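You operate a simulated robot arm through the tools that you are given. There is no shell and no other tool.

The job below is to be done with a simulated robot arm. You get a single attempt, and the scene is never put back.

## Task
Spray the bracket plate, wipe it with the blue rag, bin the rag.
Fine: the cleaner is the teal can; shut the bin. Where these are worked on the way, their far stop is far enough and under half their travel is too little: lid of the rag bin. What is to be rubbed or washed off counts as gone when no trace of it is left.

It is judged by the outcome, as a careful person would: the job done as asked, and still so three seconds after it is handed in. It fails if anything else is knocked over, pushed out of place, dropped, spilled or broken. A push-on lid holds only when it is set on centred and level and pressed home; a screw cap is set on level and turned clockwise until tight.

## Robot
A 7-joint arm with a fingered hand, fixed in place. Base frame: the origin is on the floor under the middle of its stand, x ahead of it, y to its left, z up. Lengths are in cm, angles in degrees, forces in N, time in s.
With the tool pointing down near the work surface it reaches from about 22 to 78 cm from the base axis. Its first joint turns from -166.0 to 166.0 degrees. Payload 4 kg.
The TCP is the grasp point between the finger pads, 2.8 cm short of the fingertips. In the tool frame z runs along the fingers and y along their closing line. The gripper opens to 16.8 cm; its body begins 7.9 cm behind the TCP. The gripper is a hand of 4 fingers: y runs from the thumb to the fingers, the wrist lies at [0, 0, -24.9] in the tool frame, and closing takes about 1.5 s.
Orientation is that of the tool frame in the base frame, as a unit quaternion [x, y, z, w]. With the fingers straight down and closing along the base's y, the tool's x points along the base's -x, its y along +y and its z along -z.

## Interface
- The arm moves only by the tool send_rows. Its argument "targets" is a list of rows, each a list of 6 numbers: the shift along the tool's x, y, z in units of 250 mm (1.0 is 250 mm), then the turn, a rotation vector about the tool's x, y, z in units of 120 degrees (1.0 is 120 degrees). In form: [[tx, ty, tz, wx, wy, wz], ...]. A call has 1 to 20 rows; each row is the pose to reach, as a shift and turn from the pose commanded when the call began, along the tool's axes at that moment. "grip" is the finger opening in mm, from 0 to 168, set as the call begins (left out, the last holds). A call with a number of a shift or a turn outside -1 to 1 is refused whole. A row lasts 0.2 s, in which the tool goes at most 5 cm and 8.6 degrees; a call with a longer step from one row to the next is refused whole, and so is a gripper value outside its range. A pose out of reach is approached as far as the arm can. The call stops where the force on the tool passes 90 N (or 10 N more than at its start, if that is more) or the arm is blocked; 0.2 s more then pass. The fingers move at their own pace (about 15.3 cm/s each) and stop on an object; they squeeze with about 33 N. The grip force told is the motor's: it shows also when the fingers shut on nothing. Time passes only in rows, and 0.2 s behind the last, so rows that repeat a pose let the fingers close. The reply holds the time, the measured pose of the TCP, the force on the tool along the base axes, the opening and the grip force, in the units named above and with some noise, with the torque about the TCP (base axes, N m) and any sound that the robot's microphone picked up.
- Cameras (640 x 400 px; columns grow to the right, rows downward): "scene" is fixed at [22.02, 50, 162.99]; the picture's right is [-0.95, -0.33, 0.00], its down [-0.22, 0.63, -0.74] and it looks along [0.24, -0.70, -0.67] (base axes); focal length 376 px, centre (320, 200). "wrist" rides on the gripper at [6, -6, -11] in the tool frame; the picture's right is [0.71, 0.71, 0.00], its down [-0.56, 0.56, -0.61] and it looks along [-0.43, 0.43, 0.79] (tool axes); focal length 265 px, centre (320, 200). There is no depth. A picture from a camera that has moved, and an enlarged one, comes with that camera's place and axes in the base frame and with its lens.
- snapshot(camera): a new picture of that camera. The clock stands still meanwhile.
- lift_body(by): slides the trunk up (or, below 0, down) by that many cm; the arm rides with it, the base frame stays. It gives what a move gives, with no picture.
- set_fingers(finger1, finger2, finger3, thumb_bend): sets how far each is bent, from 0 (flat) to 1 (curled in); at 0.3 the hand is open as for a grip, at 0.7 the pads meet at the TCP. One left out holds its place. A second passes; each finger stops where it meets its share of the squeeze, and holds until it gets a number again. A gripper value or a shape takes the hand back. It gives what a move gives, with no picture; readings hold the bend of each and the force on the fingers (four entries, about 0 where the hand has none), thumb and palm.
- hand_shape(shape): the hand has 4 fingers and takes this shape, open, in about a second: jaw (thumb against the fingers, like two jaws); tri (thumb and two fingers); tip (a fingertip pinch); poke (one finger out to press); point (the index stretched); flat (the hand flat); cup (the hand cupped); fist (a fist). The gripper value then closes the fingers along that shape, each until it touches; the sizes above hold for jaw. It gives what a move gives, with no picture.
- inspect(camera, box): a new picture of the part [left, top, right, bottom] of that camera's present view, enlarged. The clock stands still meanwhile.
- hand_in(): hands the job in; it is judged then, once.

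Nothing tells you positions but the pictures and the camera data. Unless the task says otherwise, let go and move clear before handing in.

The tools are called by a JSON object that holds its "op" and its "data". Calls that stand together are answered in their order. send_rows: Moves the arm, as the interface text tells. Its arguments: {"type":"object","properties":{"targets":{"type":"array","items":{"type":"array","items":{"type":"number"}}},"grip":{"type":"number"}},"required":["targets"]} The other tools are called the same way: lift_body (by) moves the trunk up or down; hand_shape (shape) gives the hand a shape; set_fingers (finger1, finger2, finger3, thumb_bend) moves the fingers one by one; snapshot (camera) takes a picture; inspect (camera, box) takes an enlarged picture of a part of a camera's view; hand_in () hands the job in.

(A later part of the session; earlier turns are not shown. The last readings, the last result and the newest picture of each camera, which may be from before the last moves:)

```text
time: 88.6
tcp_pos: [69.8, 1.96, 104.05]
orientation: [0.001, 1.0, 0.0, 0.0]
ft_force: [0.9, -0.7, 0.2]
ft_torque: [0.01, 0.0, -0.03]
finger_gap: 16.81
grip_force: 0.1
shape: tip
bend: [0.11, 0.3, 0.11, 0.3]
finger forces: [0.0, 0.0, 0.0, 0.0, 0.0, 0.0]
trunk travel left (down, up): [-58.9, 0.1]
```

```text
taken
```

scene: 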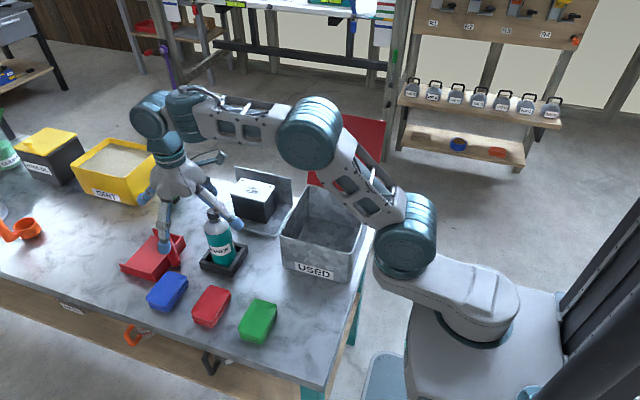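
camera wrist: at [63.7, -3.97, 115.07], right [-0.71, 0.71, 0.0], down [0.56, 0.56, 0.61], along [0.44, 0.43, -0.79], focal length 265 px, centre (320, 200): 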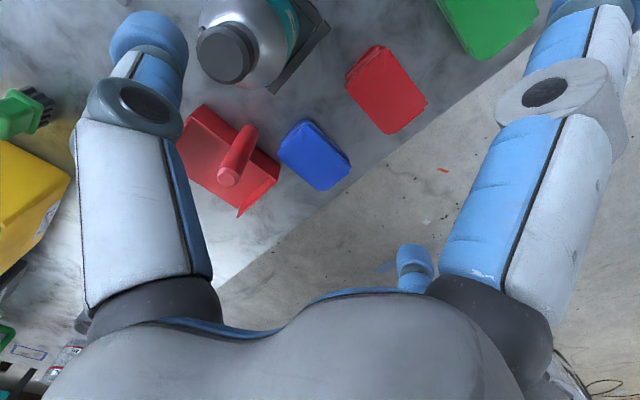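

The blue rag lies at about (77.8, 9), 5.8 × 9.5 cm and roughly 2.3 cm thick, with the red dustpan just beyond it at x > 82. I'll close on its short sides with fingers 1 and 3 near y = 9.5, using a slight outward tilt for reach.

{"op": "set_fingers", "data": {"finger1": 0.42, "finger2": 0.0, "finger3": 0.42, "thumb_bend": 0.0}}

{"op": "send_rows", "data": {"targets": [[-0.071, 0.075, 0.12, 0, -0.0167, 0], [-0.142, 0.15, 0.24, 0, -0.0333, 0], [-0.213, 0.225, 0.36, 0, -0.05, 0], [-0.284, 0.3, 0.48, 0, -0.0667, 0], [-0.284, 0.3, 0.48, 0, -0.0667, 0]]}}

{"op": "snapshot", "data": {"camera": "wrist"}}

{"op": "inspect", "data": {"camera": "scene", "box": [110, 180, 250, 330]}}

```text
time: 89.6
tcp_pos: [69.75, 1.98, 104.12]
orientation: [0.001, 1.0, 0.0, 0.0]
ft_force: [0.8, -0.2, 0.4]
ft_torque: [0.01, 0.01, 0.04]
finger_gap: 13.15
grip_force: 0.0
shape: fingers
bend: [0.42, 0.0, 0.42, 0.0]
finger forces: [0.1, 0.1, 0.0, 0.0, 0.0, 0.0]
trunk travel left (down, up): [-58.9, 0.1]
```

```text
time: 90.8
tcp_pos: [76.69, 9.47, 91.96]
orientation: [0.0, 0.998, 0.0, 0.071]
ft_force: [0.5, 0.4, 0.8]
ft_torque: [0.01, -0.02, -0.02]
finger_gap: 13.14
grip_force: 0.0
shape: fingers
bend: [0.42, 0.0, 0.42, 0.0]
finger forces: [0.0, 0.0, 0.0, 0.0, 0.1, 0.0]
trunk travel left (down, up): [-58.9, 0.1]
```

```text
taken
camera wrist: at [69.05, 3.52, 102.0], right [-0.7, 0.71, -0.1], down [0.47, 0.56, 0.69], along [0.54, 0.43, -0.72], focal length 265 px, centre (320, 200)
```

wrist: 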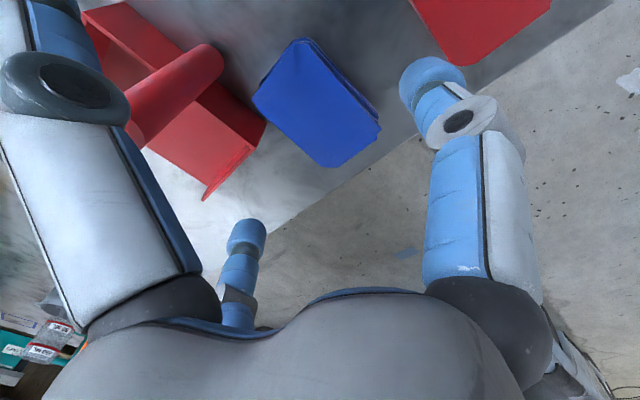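

```text
2.67 times, centred on (180, 255) of scene
camera zoom: at [22.02, 50.0, 162.99], right [-0.95, -0.33, 0.0], down [-0.22, 0.63, -0.74], along [0.24, -0.7, -0.67], focal length 1003 px, centre (693, 53)
```

zoom: 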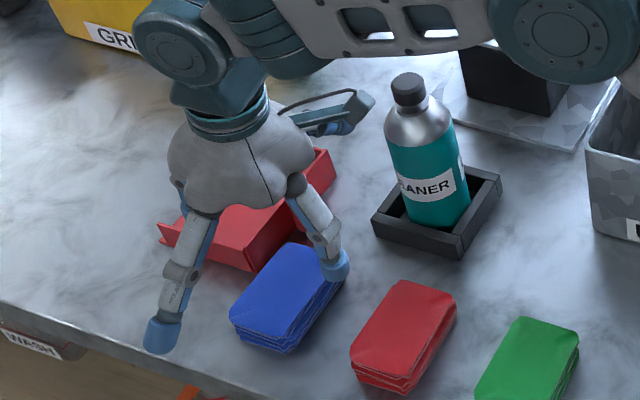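

{"op": "send_rows", "data": {"targets": [[0.008, 0, 0.1, 0, 0, 0], [0.016, 0, 0.2, 0, 0, 0], [0.0244, 0, 0.3, 0, 0, 0], [0.0244, 0, 0.31, 0, 0, 0], [0.0244, 0, 0.31, 0, 0, 0]]}}

{"op": "snapshot", "data": {"camera": "wrist"}}

{"op": "inspect", "data": {"camera": "scene", "box": [110, 210, 230, 330]}}

```text
time: 92.0
tcp_pos: [77.13, 9.44, 84.17]
orientation: [0.001, 0.998, 0.0, 0.069]
ft_force: [-0.3, 0.7, -0.4]
ft_torque: [-0.02, -0.01, 0.01]
finger_gap: 13.12
grip_force: 0.2
shape: fingers
bend: [0.42, 0.0, 0.42, 0.0]
finger forces: [0.1, 0.0, 0.0, 0.0, 0.1, 0.1]
trunk travel left (down, up): [-58.9, 0.1]
```

```text
taken
camera wrist: at [69.58, 3.45, 94.21], right [-0.7, 0.71, -0.1], down [0.47, 0.56, 0.69], along [0.54, 0.43, -0.72], focal length 265 px, centre (320, 200)
```

wrist: 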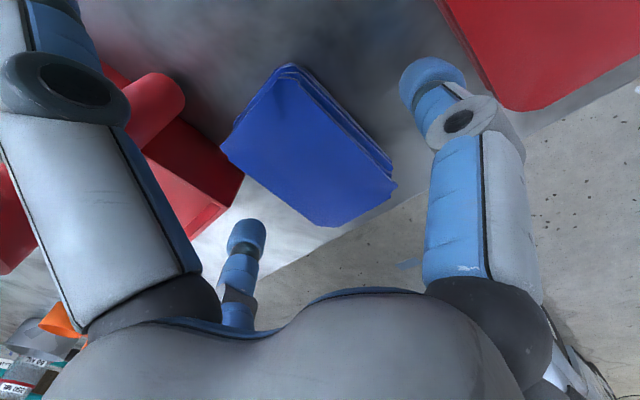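

```text
3.33 times, centred on (170, 270) of scene
camera zoom: at [22.02, 50.0, 162.99], right [-0.95, -0.33, 0.0], down [-0.22, 0.63, -0.74], along [0.24, -0.7, -0.67], focal length 1253 px, centre (820, -33)
```

zoom: 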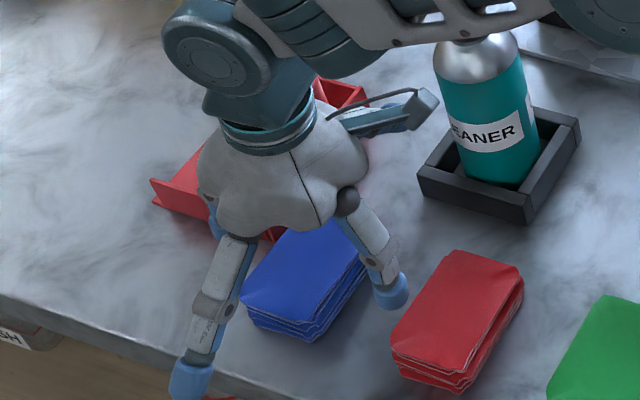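

{"op": "set_fingers", "data": {"finger1": 0.5}}

{"op": "send_rows", "data": {"targets": [[0.002, 0, 0.03, 0, 0, 0], [0.004, 0, 0.055, 0, 0, 0], [0.004, 0, 0.07, 0, 0, 0], [0.004, 0, 0.07, 0, 0, 0]]}}

{"op": "snapshot", "data": {"camera": "wrist"}}

```text
time: 93.0
tcp_pos: [77.16, 9.46, 84.3]
orientation: [0.001, 0.998, 0.0, 0.07]
ft_force: [0.2, -0.4, -0.6]
ft_torque: [-0.02, 0.04, 0.01]
finger_gap: 12.46
grip_force: 0.0
shape: fingers
bend: [0.5, 0.0, 0.42, 0.0]
finger forces: [0.0, 0.1, 0.1, 0.1, 0.0, 0.0]
trunk travel left (down, up): [-58.9, 0.1]
```

```text
time: 94.0
tcp_pos: [77.33, 9.44, 82.4]
orientation: [0.001, 0.998, 0.0, 0.07]
ft_force: [-0.2, -0.9, 2.2]
ft_torque: [-0.02, 0.17, 0.0]
finger_gap: 12.47
grip_force: 0.8
shape: fingers
bend: [0.5, 0.0, 0.42, 0.0]
finger forces: [2.3, 0.0, 0.1, 0.0, 0.1, 0.0]
trunk travel left (down, up): [-58.9, 0.1]
```

```text
taken
camera wrist: at [69.73, 3.47, 92.51], right [-0.7, 0.71, -0.1], down [0.47, 0.56, 0.69], along [0.54, 0.43, -0.72], focal length 265 px, centre (320, 200)
```

wrist: 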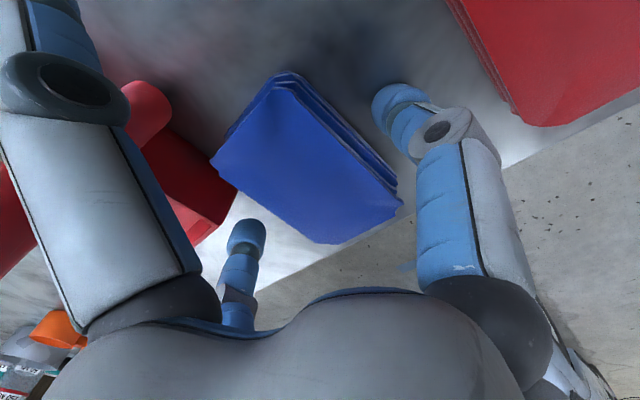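

Finger 1 just brushes the table (2 N), so I'll lift 2 mm and close fingers 1 and 3 on the rag.

{"op": "send_rows", "data": {"targets": [[0, 0, -0.009, 0, 0, 0], [0, 0, -0.009, 0, 0, 0]]}}

{"op": "set_fingers", "data": {"finger1": 0.75, "finger3": 0.75}}

{"op": "snapshot", "data": {"camera": "wrist"}}

{"op": "inspect", "data": {"camera": "scene", "box": [110, 210, 230, 330]}}

```text
time: 94.6
tcp_pos: [77.31, 9.48, 82.53]
orientation: [0.001, 0.998, -0.001, 0.07]
ft_force: [0.2, 0.1, -0.1]
ft_torque: [0.02, 0.0, 0.0]
finger_gap: 12.43
grip_force: 0.1
shape: fingers
bend: [0.5, 0.0, 0.42, 0.0]
finger forces: [0.1, 0.0, 0.1, 0.0, 0.0, 0.0]
trunk travel left (down, up): [-58.9, 0.1]
```

```text
time: 95.6
tcp_pos: [77.32, 9.41, 82.59]
orientation: [0.001, 0.998, 0.0, 0.069]
ft_force: [0.4, 0.8, 0.5]
ft_torque: [-0.01, -0.01, -0.02]
finger_gap: 11.82
grip_force: 9.8
shape: fingers
bend: [0.58, 0.0, 0.51, 0.0]
finger forces: [9.0, 0.1, 9.1, 0.1, 0.0, 0.0]
trunk travel left (down, up): [-58.9, 0.1]
```

```text
taken
camera wrist: at [69.73, 3.5, 92.73], right [-0.7, 0.71, -0.1], down [0.47, 0.56, 0.69], along [0.54, 0.43, -0.72], focal length 265 px, centre (320, 200)
```

wrist: 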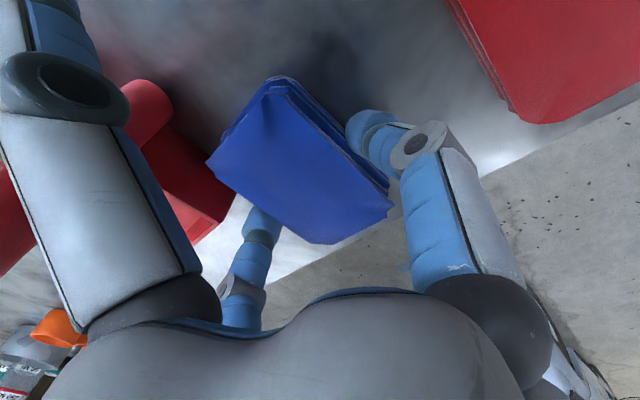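

```text
3.33 times, centred on (170, 270) of scene
camera zoom: at [22.02, 50.0, 162.99], right [-0.95, -0.33, 0.0], down [-0.22, 0.63, -0.74], along [0.24, -0.7, -0.67], focal length 1253 px, centre (820, -33)
```

zoom: 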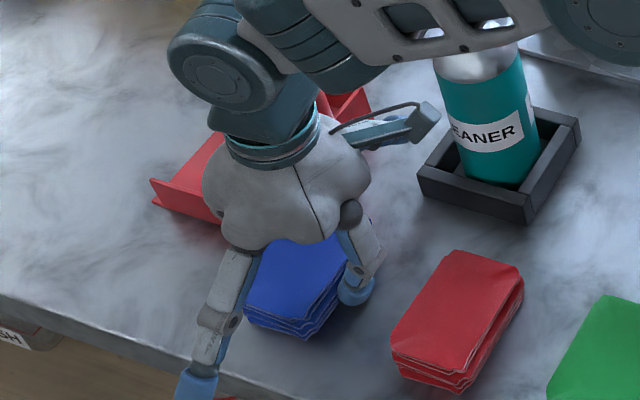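

{"op": "send_rows", "data": {"targets": [[-0.002, 0, -0.015, 0, 0, 0], [-0.006, 0, -0.045, 0, 0, 0], [-0.011, 0, -0.08, 0, 0, 0], [-0.0167, 0, -0.1188, 0, 0, 0], [-0.0167, 0, -0.1188, 0, 0, 0]]}}

{"op": "snapshot", "data": {"camera": "wrist"}}

{"op": "inspect", "data": {"camera": "scene", "box": [110, 210, 230, 330]}}

```text
time: 96.8
tcp_pos: [77.35, 9.45, 85.79]
orientation: [0.001, 0.997, 0.0, 0.071]
ft_force: [-0.2, -0.2, -0.6]
ft_torque: [0.0, 0.0, -0.03]
finger_gap: 11.86
grip_force: 9.3
shape: fingers
bend: [0.58, 0.0, 0.51, 0.0]
finger forces: [9.1, 0.0, 9.1, 0.0, 0.0, 0.0]
trunk travel left (down, up): [-58.9, 0.1]
```

```text
taken
camera wrist: at [69.81, 3.5, 95.82], right [-0.7, 0.71, -0.1], down [0.47, 0.56, 0.69], along [0.54, 0.43, -0.72], focal length 265 px, centre (320, 200)
```

wrist: 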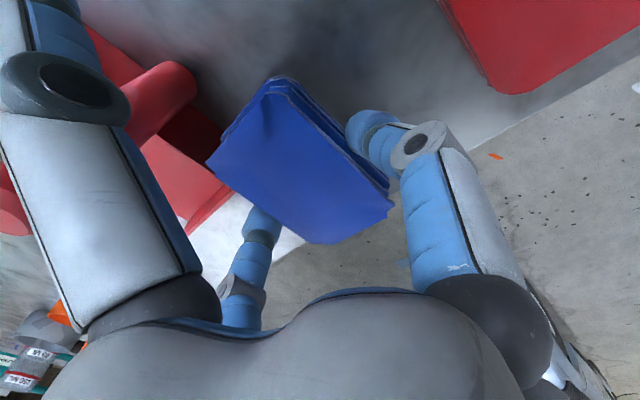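

```text
3.33 times, centred on (170, 270) of scene
camera zoom: at [22.02, 50.0, 162.99], right [-0.95, -0.33, 0.0], down [-0.22, 0.63, -0.74], along [0.24, -0.7, -0.67], focal length 1253 px, centre (820, -33)
```

zoom: 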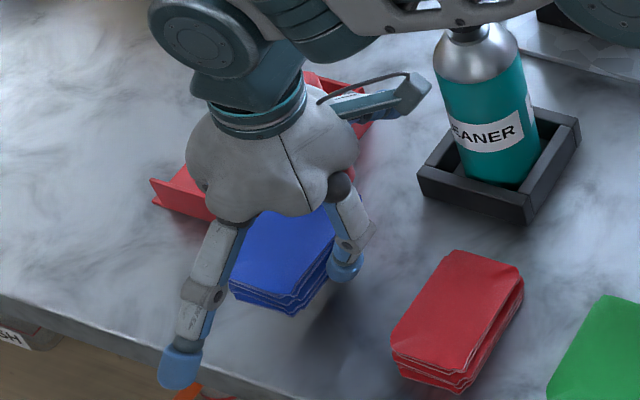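

The rag is held and off the table. I'll carry it up and around over the can, high enough to clear the cap, to above the plate.

{"op": "send_rows", "data": {"targets": [[0.0567, -0.0363, -0.1406, 0, 0, 0], [0.1133, -0.0727, -0.2812, 0, 0, 0], [0.17, -0.109, -0.4218, 0, 0, 0], [0.2267, -0.1453, -0.5624, 0, 0, 0], [0.2833, -0.1817, -0.703, 0, 0, 0], [0.34, -0.218, -0.8436, 0, 0, 0], [0.34, -0.218, -0.8436, 0, 0, 0]]}}

{"op": "send_rows", "data": {"targets": [[-0.008, -0.144, 0.001, 0, 0, 0], [-0.016, -0.288, 0.002, 0, 0, 0], [-0.024, -0.432, 0.003, 0, 0, 0], [-0.032, -0.576, 0.004, 0, 0, 0], [-0.0396, -0.72, 0.0056, 0, 0, 0], [-0.0396, -0.72, 0.0056, 0, 0, 0]]}}

{"op": "snapshot", "data": {"camera": "wrist"}}

{"op": "snapshot", "data": {"camera": "scene"}}

```text
time: 98.4
tcp_pos: [65.83, 4.22, 105.32]
orientation: [0.001, 0.998, 0.0, 0.07]
ft_force: [0.3, -0.2, -0.4]
ft_torque: [-0.01, -0.02, 0.01]
finger_gap: 11.85
grip_force: 9.7
shape: fingers
bend: [0.58, 0.0, 0.51, 0.0]
finger forces: [9.0, 0.0, 9.0, 0.0, 0.0, 0.1]
trunk travel left (down, up): [-58.9, 0.1]
```

```text
time: 99.8
tcp_pos: [66.94, -14.1, 105.32]
orientation: [-0.001, 0.998, 0.0, 0.07]
ft_force: [0.5, -0.6, -1.3]
ft_torque: [-0.02, 0.0, -0.02]
finger_gap: 11.82
grip_force: 8.9
shape: fingers
bend: [0.58, 0.0, 0.51, 0.0]
finger forces: [8.9, 0.0, 8.9, 0.0, 0.1, 0.1]
trunk travel left (down, up): [-58.9, 0.1]
```

```text
taken
camera wrist: at [59.36, -20.08, 115.35], right [-0.7, 0.71, -0.1], down [0.47, 0.56, 0.69], along [0.54, 0.43, -0.72], focal length 265 px, centre (320, 200)
```

wrist: 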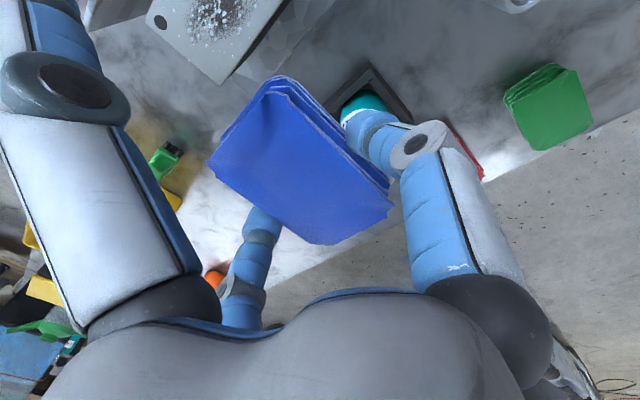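

```text
taken
```

scene: 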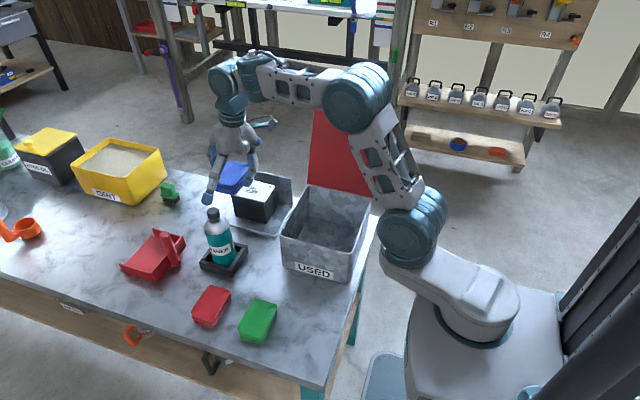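

{"op": "inspect", "data": {"camera": "wrist", "box": [130, 0, 330, 100]}}

{"op": "inspect", "data": {"camera": "scene", "box": [200, 130, 320, 250]}}

```text
3.20 times, centred on (230, 50) of wrist
camera zoom: at [59.36, -20.08, 115.35], right [-0.7, 0.71, -0.1], down [0.47, 0.56, 0.69], along [0.54, 0.43, -0.72], focal length 849 px, centre (608, 680)
```

zoom: 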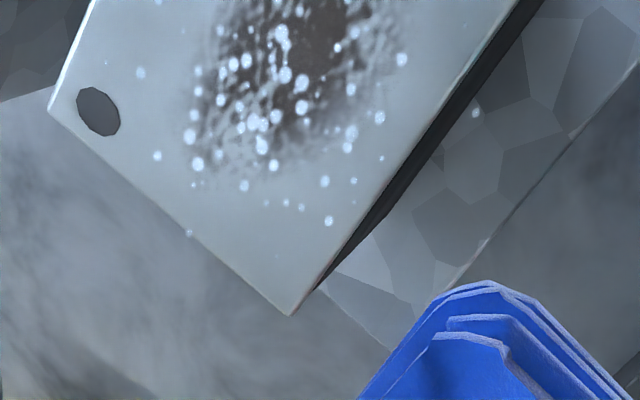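

```text
3.33 times, centred on (260, 190) of scene
camera zoom: at [22.02, 50.0, 162.99], right [-0.95, -0.33, 0.0], down [-0.22, 0.63, -0.74], along [0.24, -0.7, -0.67], focal length 1253 px, centre (520, 233)
```

zoom: 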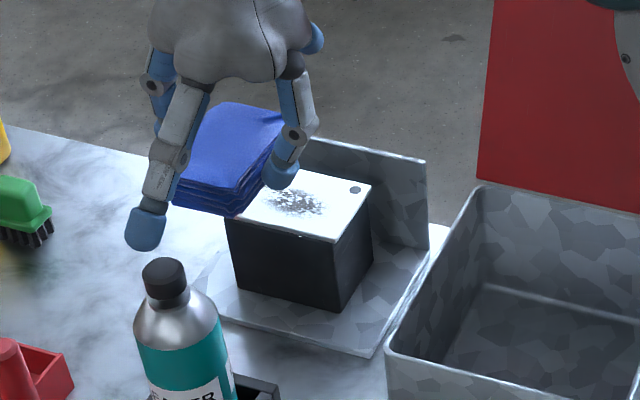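

The rag is clear of everything, and blue-white cleaner drops cover the stain. I'll move over the plate and come down slowly until the rag presses lightly.

{"op": "send_rows", "data": {"targets": [[-0.005, -0.12, 0.03, 0, 0, 0], [-0.012, -0.25, 0.1, 0, 0, 0], [-0.02, -0.37, 0.2, 0, 0, 0], [-0.0275, -0.484, 0.3, 0, 0, 0], [-0.0275, -0.484, 0.339, 0, 0, 0], [-0.0275, -0.484, 0.339, 0, 0, 0]]}}

{"op": "snapshot", "data": {"camera": "wrist"}}

{"op": "inspect", "data": {"camera": "scene", "box": [180, 100, 340, 260]}}

```text
time: 101.2
tcp_pos: [68.79, -26.06, 96.99]
orientation: [0.001, 0.998, 0.001, 0.07]
ft_force: [-0.3, -0.6, -0.2]
ft_torque: [0.0, 0.04, -0.01]
finger_gap: 11.83
grip_force: 8.4
shape: fingers
bend: [0.58, 0.0, 0.51, 0.0]
finger forces: [8.8, 0.0, 8.9, 0.2, 0.0, 0.1]
trunk travel left (down, up): [-58.9, 0.1]
```

```text
taken
camera wrist: at [61.21, -32.1, 107.07], right [-0.7, 0.71, -0.1], down [0.47, 0.56, 0.69], along [0.54, 0.43, -0.72], focal length 265 px, centre (320, 200)
```

wrist: 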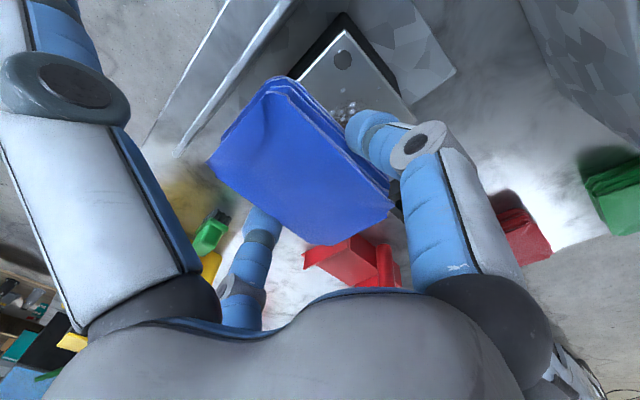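

```text
2.50 times, centred on (260, 180) of scene
camera zoom: at [22.02, 50.0, 162.99], right [-0.95, -0.33, 0.0], down [-0.22, 0.63, -0.74], along [0.24, -0.7, -0.67], focal length 940 px, centre (470, 250)
```

zoom: 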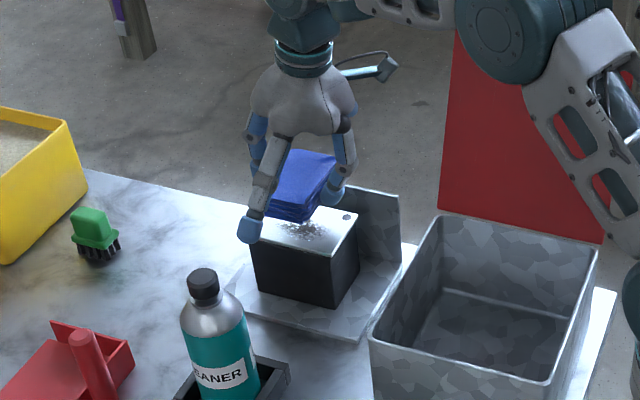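

{"op": "send_rows", "data": {"targets": [[0.0078, 0, 0.0555, 0, 0, 0], [0.0156, 0, 0.111, 0, 0, 0], [0.0223, 0, 0.1585, 0, 0, 0], [0.0223, 0, 0.1585, 0, 0, 0]]}}

{"op": "send_rows", "data": {"targets": [[0.0011, 0, 0.0079, 0, 0, 0], [0.0022, 0, 0.0158, 0, 0, 0], [0.0033, 0, 0.0238, 0, 0, 0], [0.0033, 0, 0.0238, 0, 0, 0]]}}

{"op": "inspect", "data": {"camera": "scene", "box": [200, 130, 310, 240]}}

```text
time: 102.2
tcp_pos: [68.86, -26.07, 93.27]
orientation: [0.001, 0.998, 0.0, 0.07]
ft_force: [0.2, 0.1, 4.2]
ft_torque: [0.0, -0.04, 0.02]
finger_gap: 11.81
grip_force: 10.1
shape: fingers
bend: [0.58, 0.0, 0.51, 0.0]
finger forces: [10.0, 0.0, 9.9, 0.1, 0.1, 0.0]
trunk travel left (down, up): [-58.9, 0.1]
```

```text
time: 103.2
tcp_pos: [68.63, -26.13, 92.64]
orientation: [0.001, 0.997, 0.0, 0.071]
ft_force: [-2.5, 0.2, 17.7]
ft_torque: [0.01, 0.02, 0.0]
finger_gap: 11.77
grip_force: 12.8
shape: fingers
bend: [0.59, 0.0, 0.5, 0.0]
finger forces: [14.6, 0.1, 11.5, 0.0, 0.0, 0.1]
trunk travel left (down, up): [-58.9, 0.1]
```

```text
3.64 times, centred on (255, 185) of scene
camera zoom: at [22.02, 50.0, 162.99], right [-0.95, -0.33, 0.0], down [-0.22, 0.63, -0.74], along [0.24, -0.7, -0.67], focal length 1367 px, centre (556, 254)
```

zoom: 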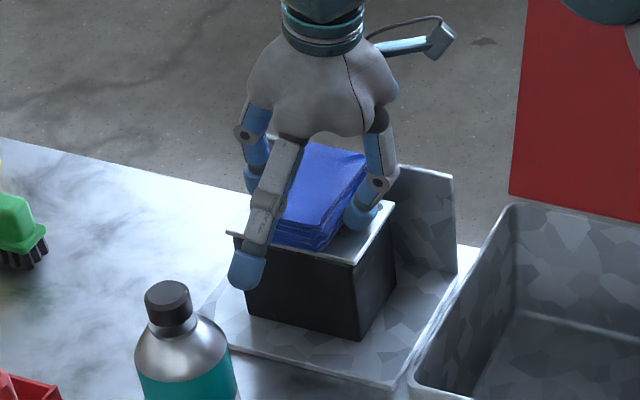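

The rag is on the plate with about 18 N, so I'll ease off slightly and rub back and forth along x.

{"op": "send_rows", "data": {"targets": [[-0.0017, 0, -0.0119, 0, 0, 0], [-0.0492, 0, -0.0052, 0, 0, 0], [-0.0967, 0, 0.0015, 0, 0, 0], [-0.1443, 0, 0.0082, 0, 0, 0], [-0.0967, 0, 0.0015, 0, 0, 0], [-0.0492, 0, -0.0052, 0, 0, 0], [-0.0017, 0, -0.0119, 0, 0, 0], [0.0458, 0, -0.0186, 0, 0, 0], [0.0933, 0, -0.0253, 0, 0, 0], [0.1409, 0, -0.032, 0, 0, 0], [0.0933, 0, -0.0253, 0, 0, 0], [0.0458, 0, -0.0186, 0, 0, 0], [-0.0017, 0, -0.0119, 0, 0, 0], [-0.0492, 0, -0.0052, 0, 0, 0], [-0.0967, 0, 0.0015, 0, 0, 0], [-0.1443, 0, 0.0082, 0, 0, 0], [-0.0967, 0, 0.0015, 0, 0, 0], [-0.0492, 0, -0.0052, 0, 0, 0], [-0.0017, 0, -0.0119, 0, 0, 0]]}}

{"op": "snapshot", "data": {"camera": "wrist"}}

{"op": "inspect", "data": {"camera": "scene", "box": [200, 130, 310, 240]}}

```text
time: 107.2
tcp_pos: [68.82, -26.05, 92.77]
orientation: [0.0, 0.998, 0.0, 0.069]
ft_force: [0.7, 0.2, 6.1]
ft_torque: [0.01, 0.05, 0.0]
finger_gap: 11.78
grip_force: 11.4
shape: fingers
bend: [0.59, 0.0, 0.5, 0.0]
finger forces: [10.1, 0.1, 11.4, 0.0, 0.1, 0.1]
trunk travel left (down, up): [-58.9, 0.1]
```

```text
taken
camera wrist: at [61.21, -32.03, 102.79], right [-0.7, 0.71, -0.1], down [0.47, 0.56, 0.69], along [0.54, 0.43, -0.72], focal length 265 px, centre (320, 200)
```

wrist: 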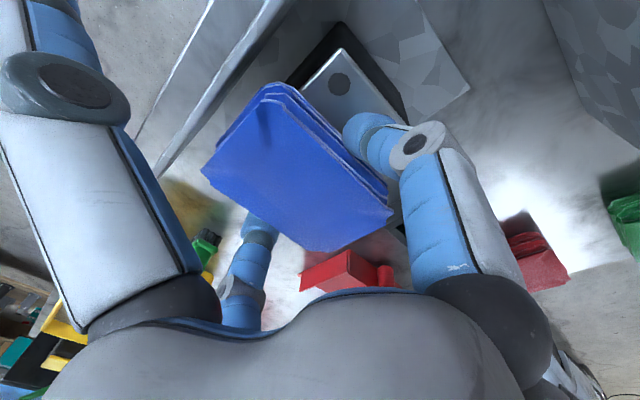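

```text
3.64 times, centred on (255, 185) of scene
camera zoom: at [22.02, 50.0, 162.99], right [-0.95, -0.33, 0.0], down [-0.22, 0.63, -0.74], along [0.24, -0.7, -0.67], focal length 1367 px, centre (556, 254)
```

zoom: 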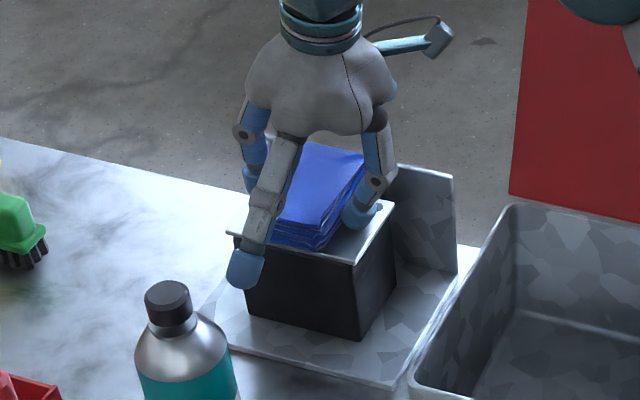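

{"op": "send_rows", "data": {"targets": [[-0.0469, 0.02, 0.0107, 0, 0, 0], [-0.0944, 0.04, 0.0174, 0, 0, 0], [-0.142, 0.04, 0.0241, 0, 0, 0], [-0.1736, 0.04, 0.0285, 0, 0, 0], [-0.1261, 0.04, 0.0218, 0, 0, 0], [-0.0786, 0.04, 0.0151, 0, 0, 0], [-0.0311, 0.04, 0.0085, 0, 0, 0], [0.0164, 0.04, 0.0018, 0, 0, 0], [0.064, 0.04, -0.0049, 0, 0, 0], [0.1115, 0.04, -0.0116, 0, 0, 0], [0.1432, 0.008, -0.0161, 0, 0, 0], [0.1273, -0.04, -0.0138, 0, 0, 0], [0.0798, -0.04, -0.0071, 0, 0, 0], [0.0323, -0.04, -0.0005, 0, 0, 0], [-0.0152, -0.04, 0.0062, 0, 0, 0], [-0.0628, -0.04, 0.0129, 0, 0, 0], [-0.1103, -0.04, 0.0196, 0, 0, 0], [-0.1578, -0.04, 0.0263, 0, 0, 0], [-0.0786, -0.02, 0.0151, 0, 0, 0], [0.0006, 0, 0.004, 0, 0, 0]]}}

{"op": "send_rows", "data": {"targets": [[-0.006, 0, -0.04, 0, 0, 0], [-0.017, 0, -0.12, 0, 0, 0], [-0.034, 0, -0.24, 0, 0, 0], [0.05, 0.1, -0.36, 0, 0, 0], [0.1, 0.25, -0.42, 0, 0, 0], [0.1, 0.4, -0.44, 0, 0, 0], [0.1, 0.4, -0.44, 0, 0, 0]]}}

{"op": "inspect", "data": {"camera": "scene", "box": [200, 130, 310, 240]}}

{"op": "snapshot", "data": {"camera": "wrist"}}

```text
time: 111.4
tcp_pos: [68.88, -26.19, 92.65]
orientation: [0.001, 0.998, 0.0, 0.07]
ft_force: [0.1, -0.4, 5.8]
ft_torque: [0.0, 0.03, 0.02]
finger_gap: 11.75
grip_force: 10.5
shape: fingers
bend: [0.6, 0.0, 0.5, 0.0]
finger forces: [10.9, 0.1, 11.1, 0.0, 0.1, 0.0]
trunk travel left (down, up): [-58.9, 0.1]
```

```text
time: 113.0
tcp_pos: [64.8, -16.22, 103.22]
orientation: [0.001, 0.998, 0.001, 0.07]
ft_force: [0.5, 0.3, -0.5]
ft_torque: [-0.03, 0.0, 0.0]
finger_gap: 11.81
grip_force: 9.7
shape: fingers
bend: [0.59, 0.0, 0.5, 0.0]
finger forces: [9.5, 0.0, 9.5, 0.1, 0.0, 0.1]
trunk travel left (down, up): [-58.9, 0.1]
```

```text
3.64 times, centred on (255, 185) of scene
camera zoom: at [22.02, 50.0, 162.99], right [-0.95, -0.33, 0.0], down [-0.22, 0.63, -0.74], along [0.24, -0.7, -0.67], focal length 1367 px, centre (556, 254)
```

zoom: 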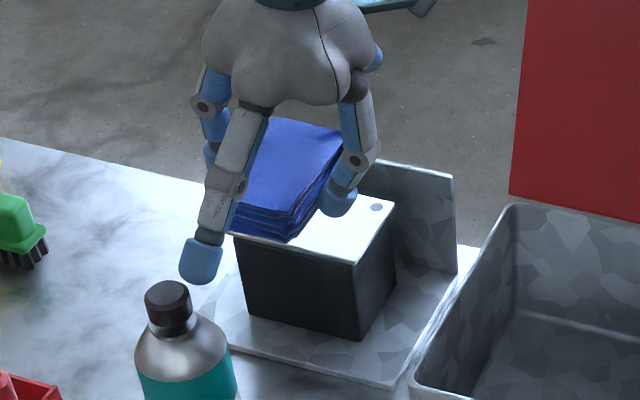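

```text
taken
camera wrist: at [57.17, -22.12, 113.27], right [-0.7, 0.71, -0.1], down [0.47, 0.56, 0.69], along [0.54, 0.43, -0.72], focal length 265 px, centre (320, 200)
```

wrist: 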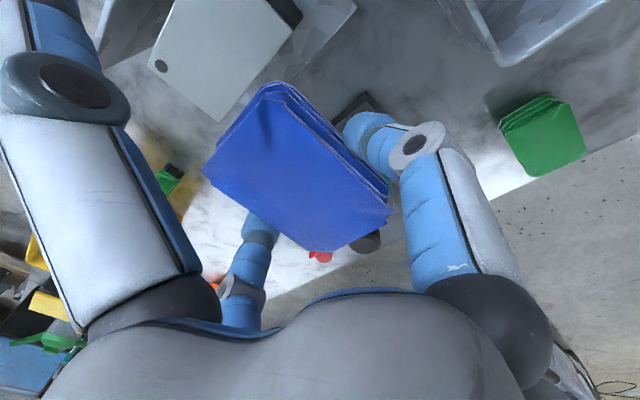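

{"op": "inspect", "data": {"camera": "wrist", "box": [130, 0, 310, 125]}}

{"op": "inspect", "data": {"camera": "wrist", "box": [170, 0, 270, 60]}}

{"op": "inspect", "data": {"camera": "scene", "box": [245, 170, 305, 215]}}

```text
3.20 times, centred on (220, 62) of wrist
camera zoom: at [57.17, -22.12, 113.27], right [-0.7, 0.71, -0.1], down [0.47, 0.56, 0.69], along [0.54, 0.43, -0.72], focal length 849 px, centre (640, 640)
```

zoom: 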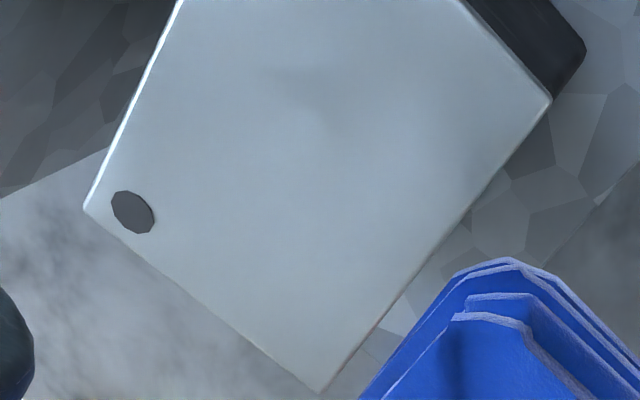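

```text
6.40 times, centred on (220, 30) of wrist
camera zoom: at [57.17, -22.12, 113.27], right [-0.7, 0.71, -0.1], down [0.47, 0.56, 0.69], along [0.54, 0.43, -0.72], focal length 1699 px, centre (960, 1288)
```

zoom: 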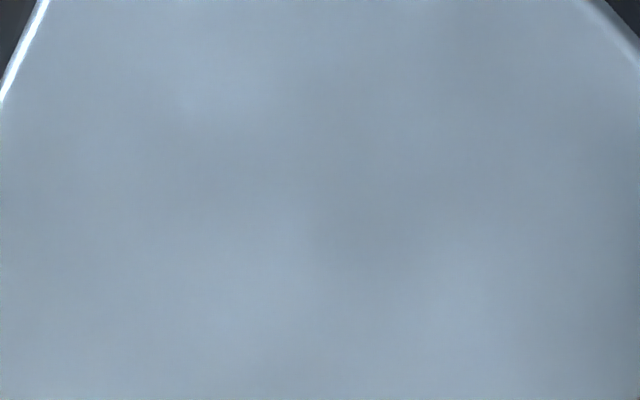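

```text
8.89 times, centred on (275, 192) of scene
camera zoom: at [22.02, 50.0, 162.99], right [-0.95, -0.33, 0.0], down [-0.22, 0.63, -0.74], along [0.24, -0.7, -0.67], focal length 3342 px, centre (720, 267)
```

zoom: 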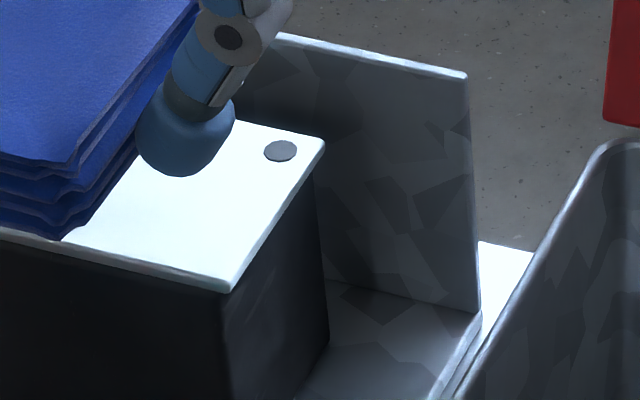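

The plate looks spotless. I'll move aside to see it unobstructed before binning the rag.

{"op": "send_rows", "data": {"targets": [[0.14, -0.008, -0.07, 0, 0, 0], [0.28, -0.016, -0.14, 0, 0, 0], [0.42, -0.024, -0.21, 0, 0, 0], [0.558, -0.032, -0.28, 0, 0, 0], [0.558, -0.032, -0.28, 0, 0, 0]]}}

{"op": "inspect", "data": {"camera": "scene", "box": [225, 165, 305, 215]}}

{"op": "snapshot", "data": {"camera": "wrist"}}

{"op": "snapshot", "data": {"camera": "scene"}}

```text
time: 114.2
tcp_pos: [50.05, -16.95, 108.16]
orientation: [0.001, 0.998, 0.001, 0.07]
ft_force: [0.9, 0.4, -0.2]
ft_torque: [0.0, 0.0, 0.01]
finger_gap: 11.79
grip_force: 8.8
shape: fingers
bend: [0.59, 0.0, 0.5, 0.0]
finger forces: [9.5, 0.0, 9.5, 0.0, 0.1, 0.0]
trunk travel left (down, up): [-58.9, 0.1]
```

```text
8.00 times, centred on (265, 190) of scene
camera zoom: at [22.02, 50.0, 162.99], right [-0.95, -0.33, 0.0], down [-0.22, 0.63, -0.74], along [0.24, -0.7, -0.67], focal length 3008 px, centre (760, 280)
```

zoom: 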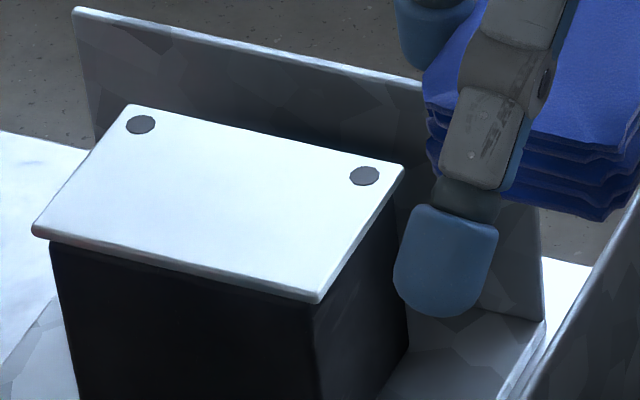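

```text
taken
camera wrist: at [42.35, -22.89, 118.29], right [-0.7, 0.71, -0.1], down [0.47, 0.56, 0.69], along [0.54, 0.43, -0.72], focal length 265 px, centre (320, 200)
```

wrist: 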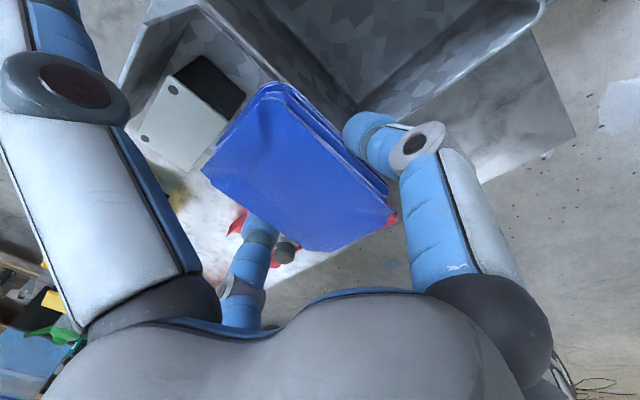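

```text
taken
```

scene: 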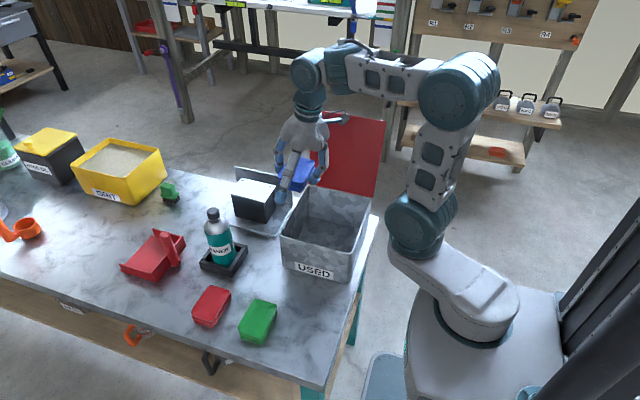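

No trace is left on the plate from either view. I'll tuck the thumb and finger 2 in so the hand fits inside the bin opening, then go over the bin.

{"op": "set_fingers", "data": {"finger2": 0.38, "thumb_bend": 0.38}}

{"op": "send_rows", "data": {"targets": [[0.11, -0.031, 0.041, 0, 0, 0], [0.22, -0.063, 0.082, 0, 0, 0], [0.33, -0.094, 0.123, 0, 0, 0], [0.33, -0.094, 0.123, 0, 0, 0]]}}

{"op": "snapshot", "data": {"camera": "wrist"}}

{"op": "inspect", "data": {"camera": "scene", "box": [240, 90, 400, 290]}}

```text
time: 115.2
tcp_pos: [49.93, -16.9, 108.24]
orientation: [0.0, 0.998, 0.001, 0.07]
ft_force: [0.7, -0.3, -1.2]
ft_torque: [0.03, 0.0, 0.01]
finger_gap: 6.82
grip_force: 9.2
shape: fingers
bend: [0.59, 0.38, 0.5, 0.38]
finger forces: [9.5, 0.0, 9.4, 0.0, 0.0, 0.0]
trunk travel left (down, up): [-58.9, 0.1]
```

```text
time: 116.2
tcp_pos: [42.15, -19.31, 103.93]
orientation: [0.001, 0.998, 0.001, 0.07]
ft_force: [-0.6, 0.6, -0.2]
ft_torque: [0.01, 0.02, 0.0]
finger_gap: 6.86
grip_force: 9.2
shape: fingers
bend: [0.59, 0.38, 0.51, 0.38]
finger forces: [9.6, 0.0, 9.5, 0.0, 0.0, 0.0]
trunk travel left (down, up): [-58.9, 0.1]
```

```text
taken
camera wrist: at [34.55, -25.33, 114.01], right [-0.7, 0.71, -0.1], down [0.47, 0.56, 0.69], along [0.54, 0.43, -0.72], focal length 265 px, centre (320, 200)
```

wrist: 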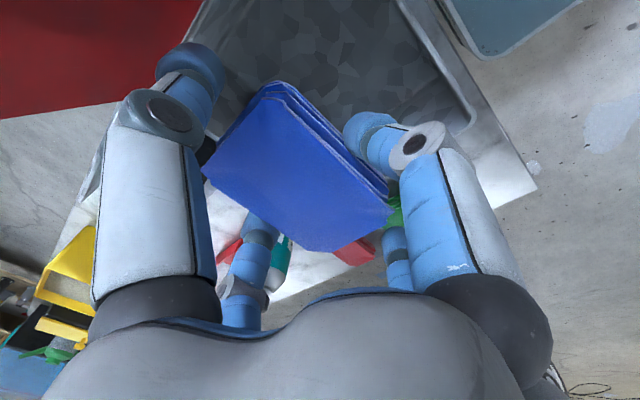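

```text
2.00 times, centred on (320, 190) of scene
camera zoom: at [22.02, 50.0, 162.99], right [-0.95, -0.33, 0.0], down [-0.22, 0.63, -0.74], along [0.24, -0.7, -0.67], focal length 752 px, centre (320, 220)
```

zoom: 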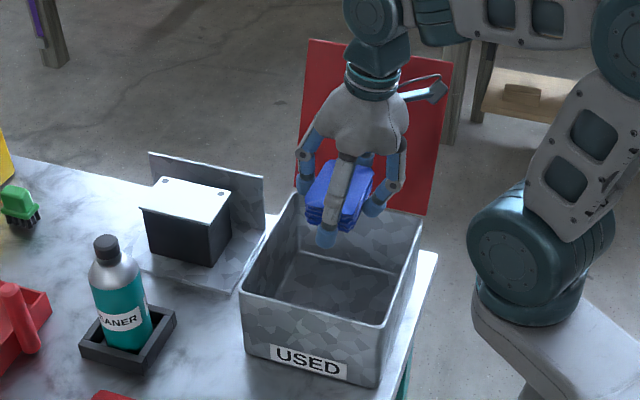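

{"op": "set_fingers", "data": {"finger2": 0.44, "thumb_bend": 0.44}}

{"op": "send_rows", "data": {"targets": [[0.015, 0.01, 0.118, 0, 0, 0], [0.03, 0.02, 0.236, 0, 0, 0], [0.045, 0.028, 0.355, 0, 0, 0], [0.057, 0.028, 0.45, 0, 0, 0], [0.057, 0.028, 0.45, 0, 0, 0]]}}

{"op": "snapshot", "data": {"camera": "wrist"}}

{"op": "inspect", "data": {"camera": "scene", "box": [250, 130, 390, 290]}}

```text
time: 117.2
tcp_pos: [42.02, -19.4, 103.96]
orientation: [0.001, 0.998, 0.0, 0.07]
ft_force: [0.4, -0.7, -0.2]
ft_torque: [-0.03, -0.03, -0.03]
finger_gap: 5.66
grip_force: 9.6
shape: fingers
bend: [0.59, 0.44, 0.51, 0.44]
finger forces: [9.5, 0.0, 9.5, 0.0, 0.0, 0.1]
trunk travel left (down, up): [-58.9, 0.1]
```

```text
time: 118.4
tcp_pos: [42.31, -18.52, 92.71]
orientation: [0.001, 0.998, 0.0, 0.07]
ft_force: [-0.4, 0.5, -0.4]
ft_torque: [0.0, -0.01, 0.0]
finger_gap: 5.67
grip_force: 9.1
shape: fingers
bend: [0.59, 0.44, 0.51, 0.44]
finger forces: [9.5, 0.0, 9.5, 0.0, 0.1, 0.0]
trunk travel left (down, up): [-58.9, 0.1]
```

```text
taken
camera wrist: at [34.75, -24.42, 102.79], right [-0.7, 0.71, -0.1], down [0.47, 0.56, 0.69], along [0.54, 0.43, -0.72], focal length 265 px, centre (320, 200)
```

wrist: 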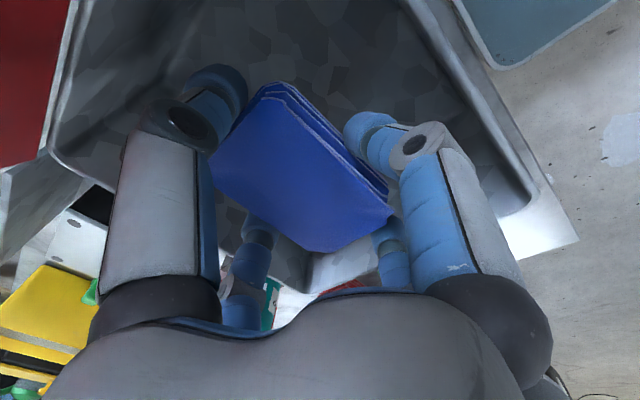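

```text
2.50 times, centred on (320, 210) of scene
camera zoom: at [22.02, 50.0, 162.99], right [-0.95, -0.33, 0.0], down [-0.22, 0.63, -0.74], along [0.24, -0.7, -0.67], focal length 940 px, centre (320, 175)
```

zoom: 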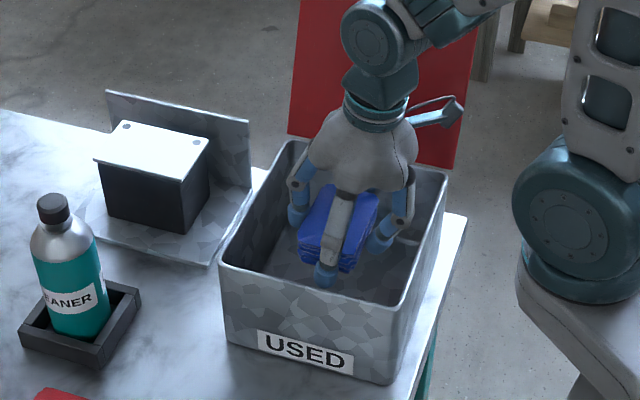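

{"op": "send_rows", "data": {"targets": [[0.0056, 0, 0.0396, 0, 0, 0], [0.0111, 0, 0.0792, 0, 0, 0], [0.0167, 0, 0.1188, 0, 0, 0], [0.0167, 0, 0.1188, 0, 0, 0]]}}

{"op": "set_fingers", "data": {"finger1": 0.44, "finger3": 0.4}}

{"op": "snapshot", "data": {"camera": "wrist"}}

{"op": "inspect", "data": {"camera": "scene", "box": [250, 130, 390, 290]}}

```text
time: 119.4
tcp_pos: [42.39, -18.53, 89.67]
orientation: [0.001, 0.998, 0.0, 0.07]
ft_force: [-0.9, -0.2, 0.2]
ft_torque: [-0.04, 0.01, 0.0]
finger_gap: 5.66
grip_force: 9.4
shape: fingers
bend: [0.59, 0.44, 0.51, 0.44]
finger forces: [9.4, 0.1, 9.5, 0.0, 0.0, 0.0]
trunk travel left (down, up): [-58.9, 0.1]
```

```text
time: 120.4
tcp_pos: [42.47, -18.47, 89.74]
orientation: [0.001, 0.998, -0.001, 0.07]
ft_force: [0.6, 0.2, -0.5]
ft_torque: [-0.02, 0.02, -0.02]
finger_gap: 7.52
grip_force: 0.3
shape: fingers
bend: [0.44, 0.44, 0.4, 0.44]
finger forces: [0.6, 0.0, 0.0, 0.0, 0.0, 0.0]
trunk travel left (down, up): [-58.9, 0.1]
```

```text
taken
camera wrist: at [34.81, -24.48, 99.81], right [-0.7, 0.71, -0.1], down [0.47, 0.56, 0.69], along [0.54, 0.43, -0.72], focal length 265 px, centre (320, 200)
```

wrist: 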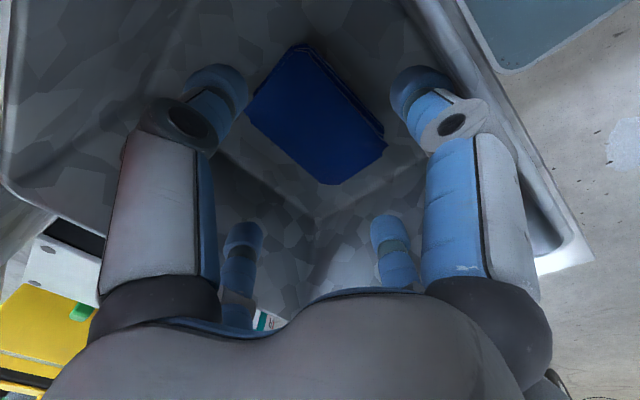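

```text
2.50 times, centred on (320, 210) of scene
camera zoom: at [22.02, 50.0, 162.99], right [-0.95, -0.33, 0.0], down [-0.22, 0.63, -0.74], along [0.24, -0.7, -0.67], focal length 940 px, centre (320, 175)
```

zoom: 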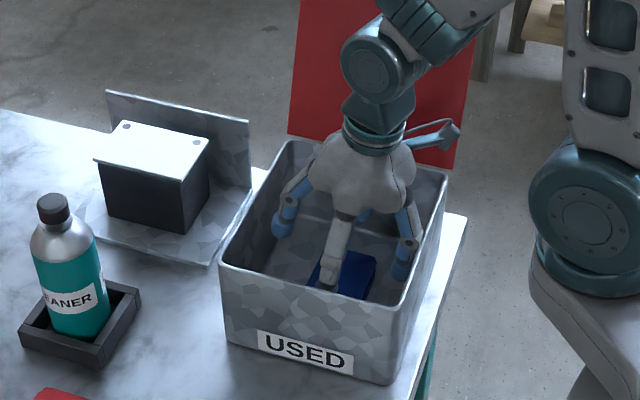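

The rag lies flat on the bin floor. I'll lift straight out, level the hand and go up to clear the lid's top edge.

{"op": "send_rows", "data": {"targets": [[-0.011, 0, -0.08, 0, 0, 0], [-0.028, 0, -0.2, 0, 0, 0], [-0.05, 0, -0.36, 0, 0, 0], [-0.072, 0, -0.515, 0, 0, 0], [-0.095, 0, -0.68, 0, 0, 0], [-0.095, 0, -0.68, 0, 0, 0]]}}

{"op": "send_rows", "data": {"targets": [[-0.035, 0, -0.13, 0, 0.0333, 0], [-0.08, 0, -0.29, 0, 0.0667, 0], [-0.1, 0, -0.41, 0, 0.0667, 0], [-0.1, 0, -0.41, 0, 0.0667, 0]]}}

{"op": "set_fingers", "data": {"finger1": 0.0, "finger2": 0.0, "finger3": 0.0, "thumb_bend": 0.0}}

{"op": "snapshot", "data": {"camera": "wrist"}}

{"op": "snapshot", "data": {"camera": "scene"}}

```text
time: 121.8
tcp_pos: [42.17, -18.29, 106.88]
orientation: [0.002, 0.998, 0.0, 0.07]
ft_force: [0.2, 0.1, 0.0]
ft_torque: [0.0, 0.0, 0.01]
finger_gap: 7.56
grip_force: 0.0
shape: fingers
bend: [0.44, 0.44, 0.4, 0.44]
finger forces: [0.1, 0.0, 0.0, 0.0, 0.0, 0.1]
trunk travel left (down, up): [-58.9, 0.1]
```

```text
time: 122.8
tcp_pos: [43.24, -18.52, 117.47]
orientation: [0.001, 1.0, 0.0, 0.0]
ft_force: [-0.4, 0.0, -0.6]
ft_torque: [-0.01, 0.0, -0.01]
finger_gap: 7.58
grip_force: 0.1
shape: fingers
bend: [0.44, 0.44, 0.4, 0.44]
finger forces: [0.1, 0.0, 0.1, 0.0, 0.0, 0.1]
trunk travel left (down, up): [-58.9, 0.1]
```

```text
time: 123.8
tcp_pos: [43.24, -18.61, 117.36]
orientation: [0.001, 1.0, 0.0, 0.0]
ft_force: [0.6, -0.1, -0.1]
ft_torque: [-0.01, -0.01, -0.01]
finger_gap: 16.29
grip_force: 0.0
shape: fingers
bend: [0.0, 0.0, 0.0, 0.0]
finger forces: [0.1, 0.0, 0.0, 0.0, 0.0, 0.0]
trunk travel left (down, up): [-58.9, 0.1]
```

```text
taken
camera wrist: at [37.18, -24.46, 128.41], right [-0.71, 0.71, 0.0], down [0.56, 0.56, 0.61], along [0.43, 0.43, -0.79], focal length 265 px, centre (320, 200)
```

wrist: 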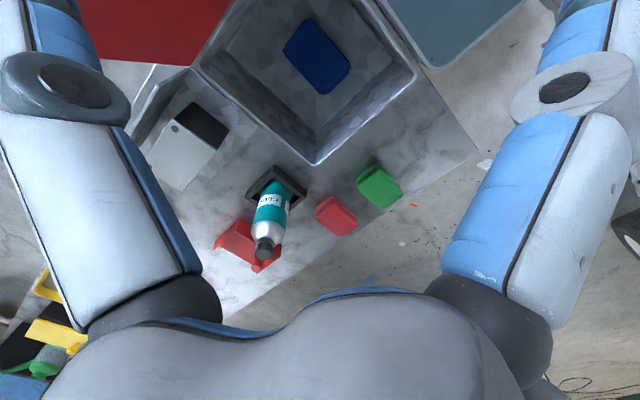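

```text
taken
```

scene: 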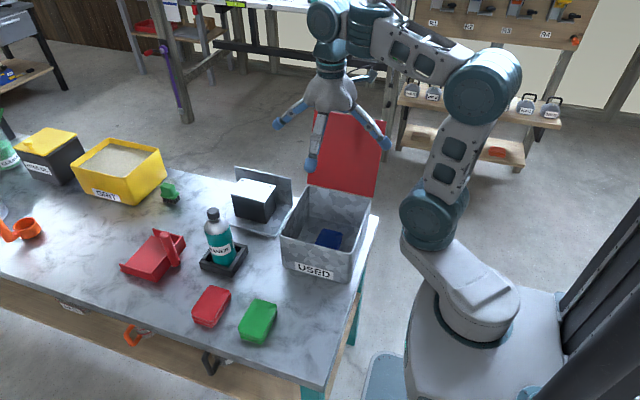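

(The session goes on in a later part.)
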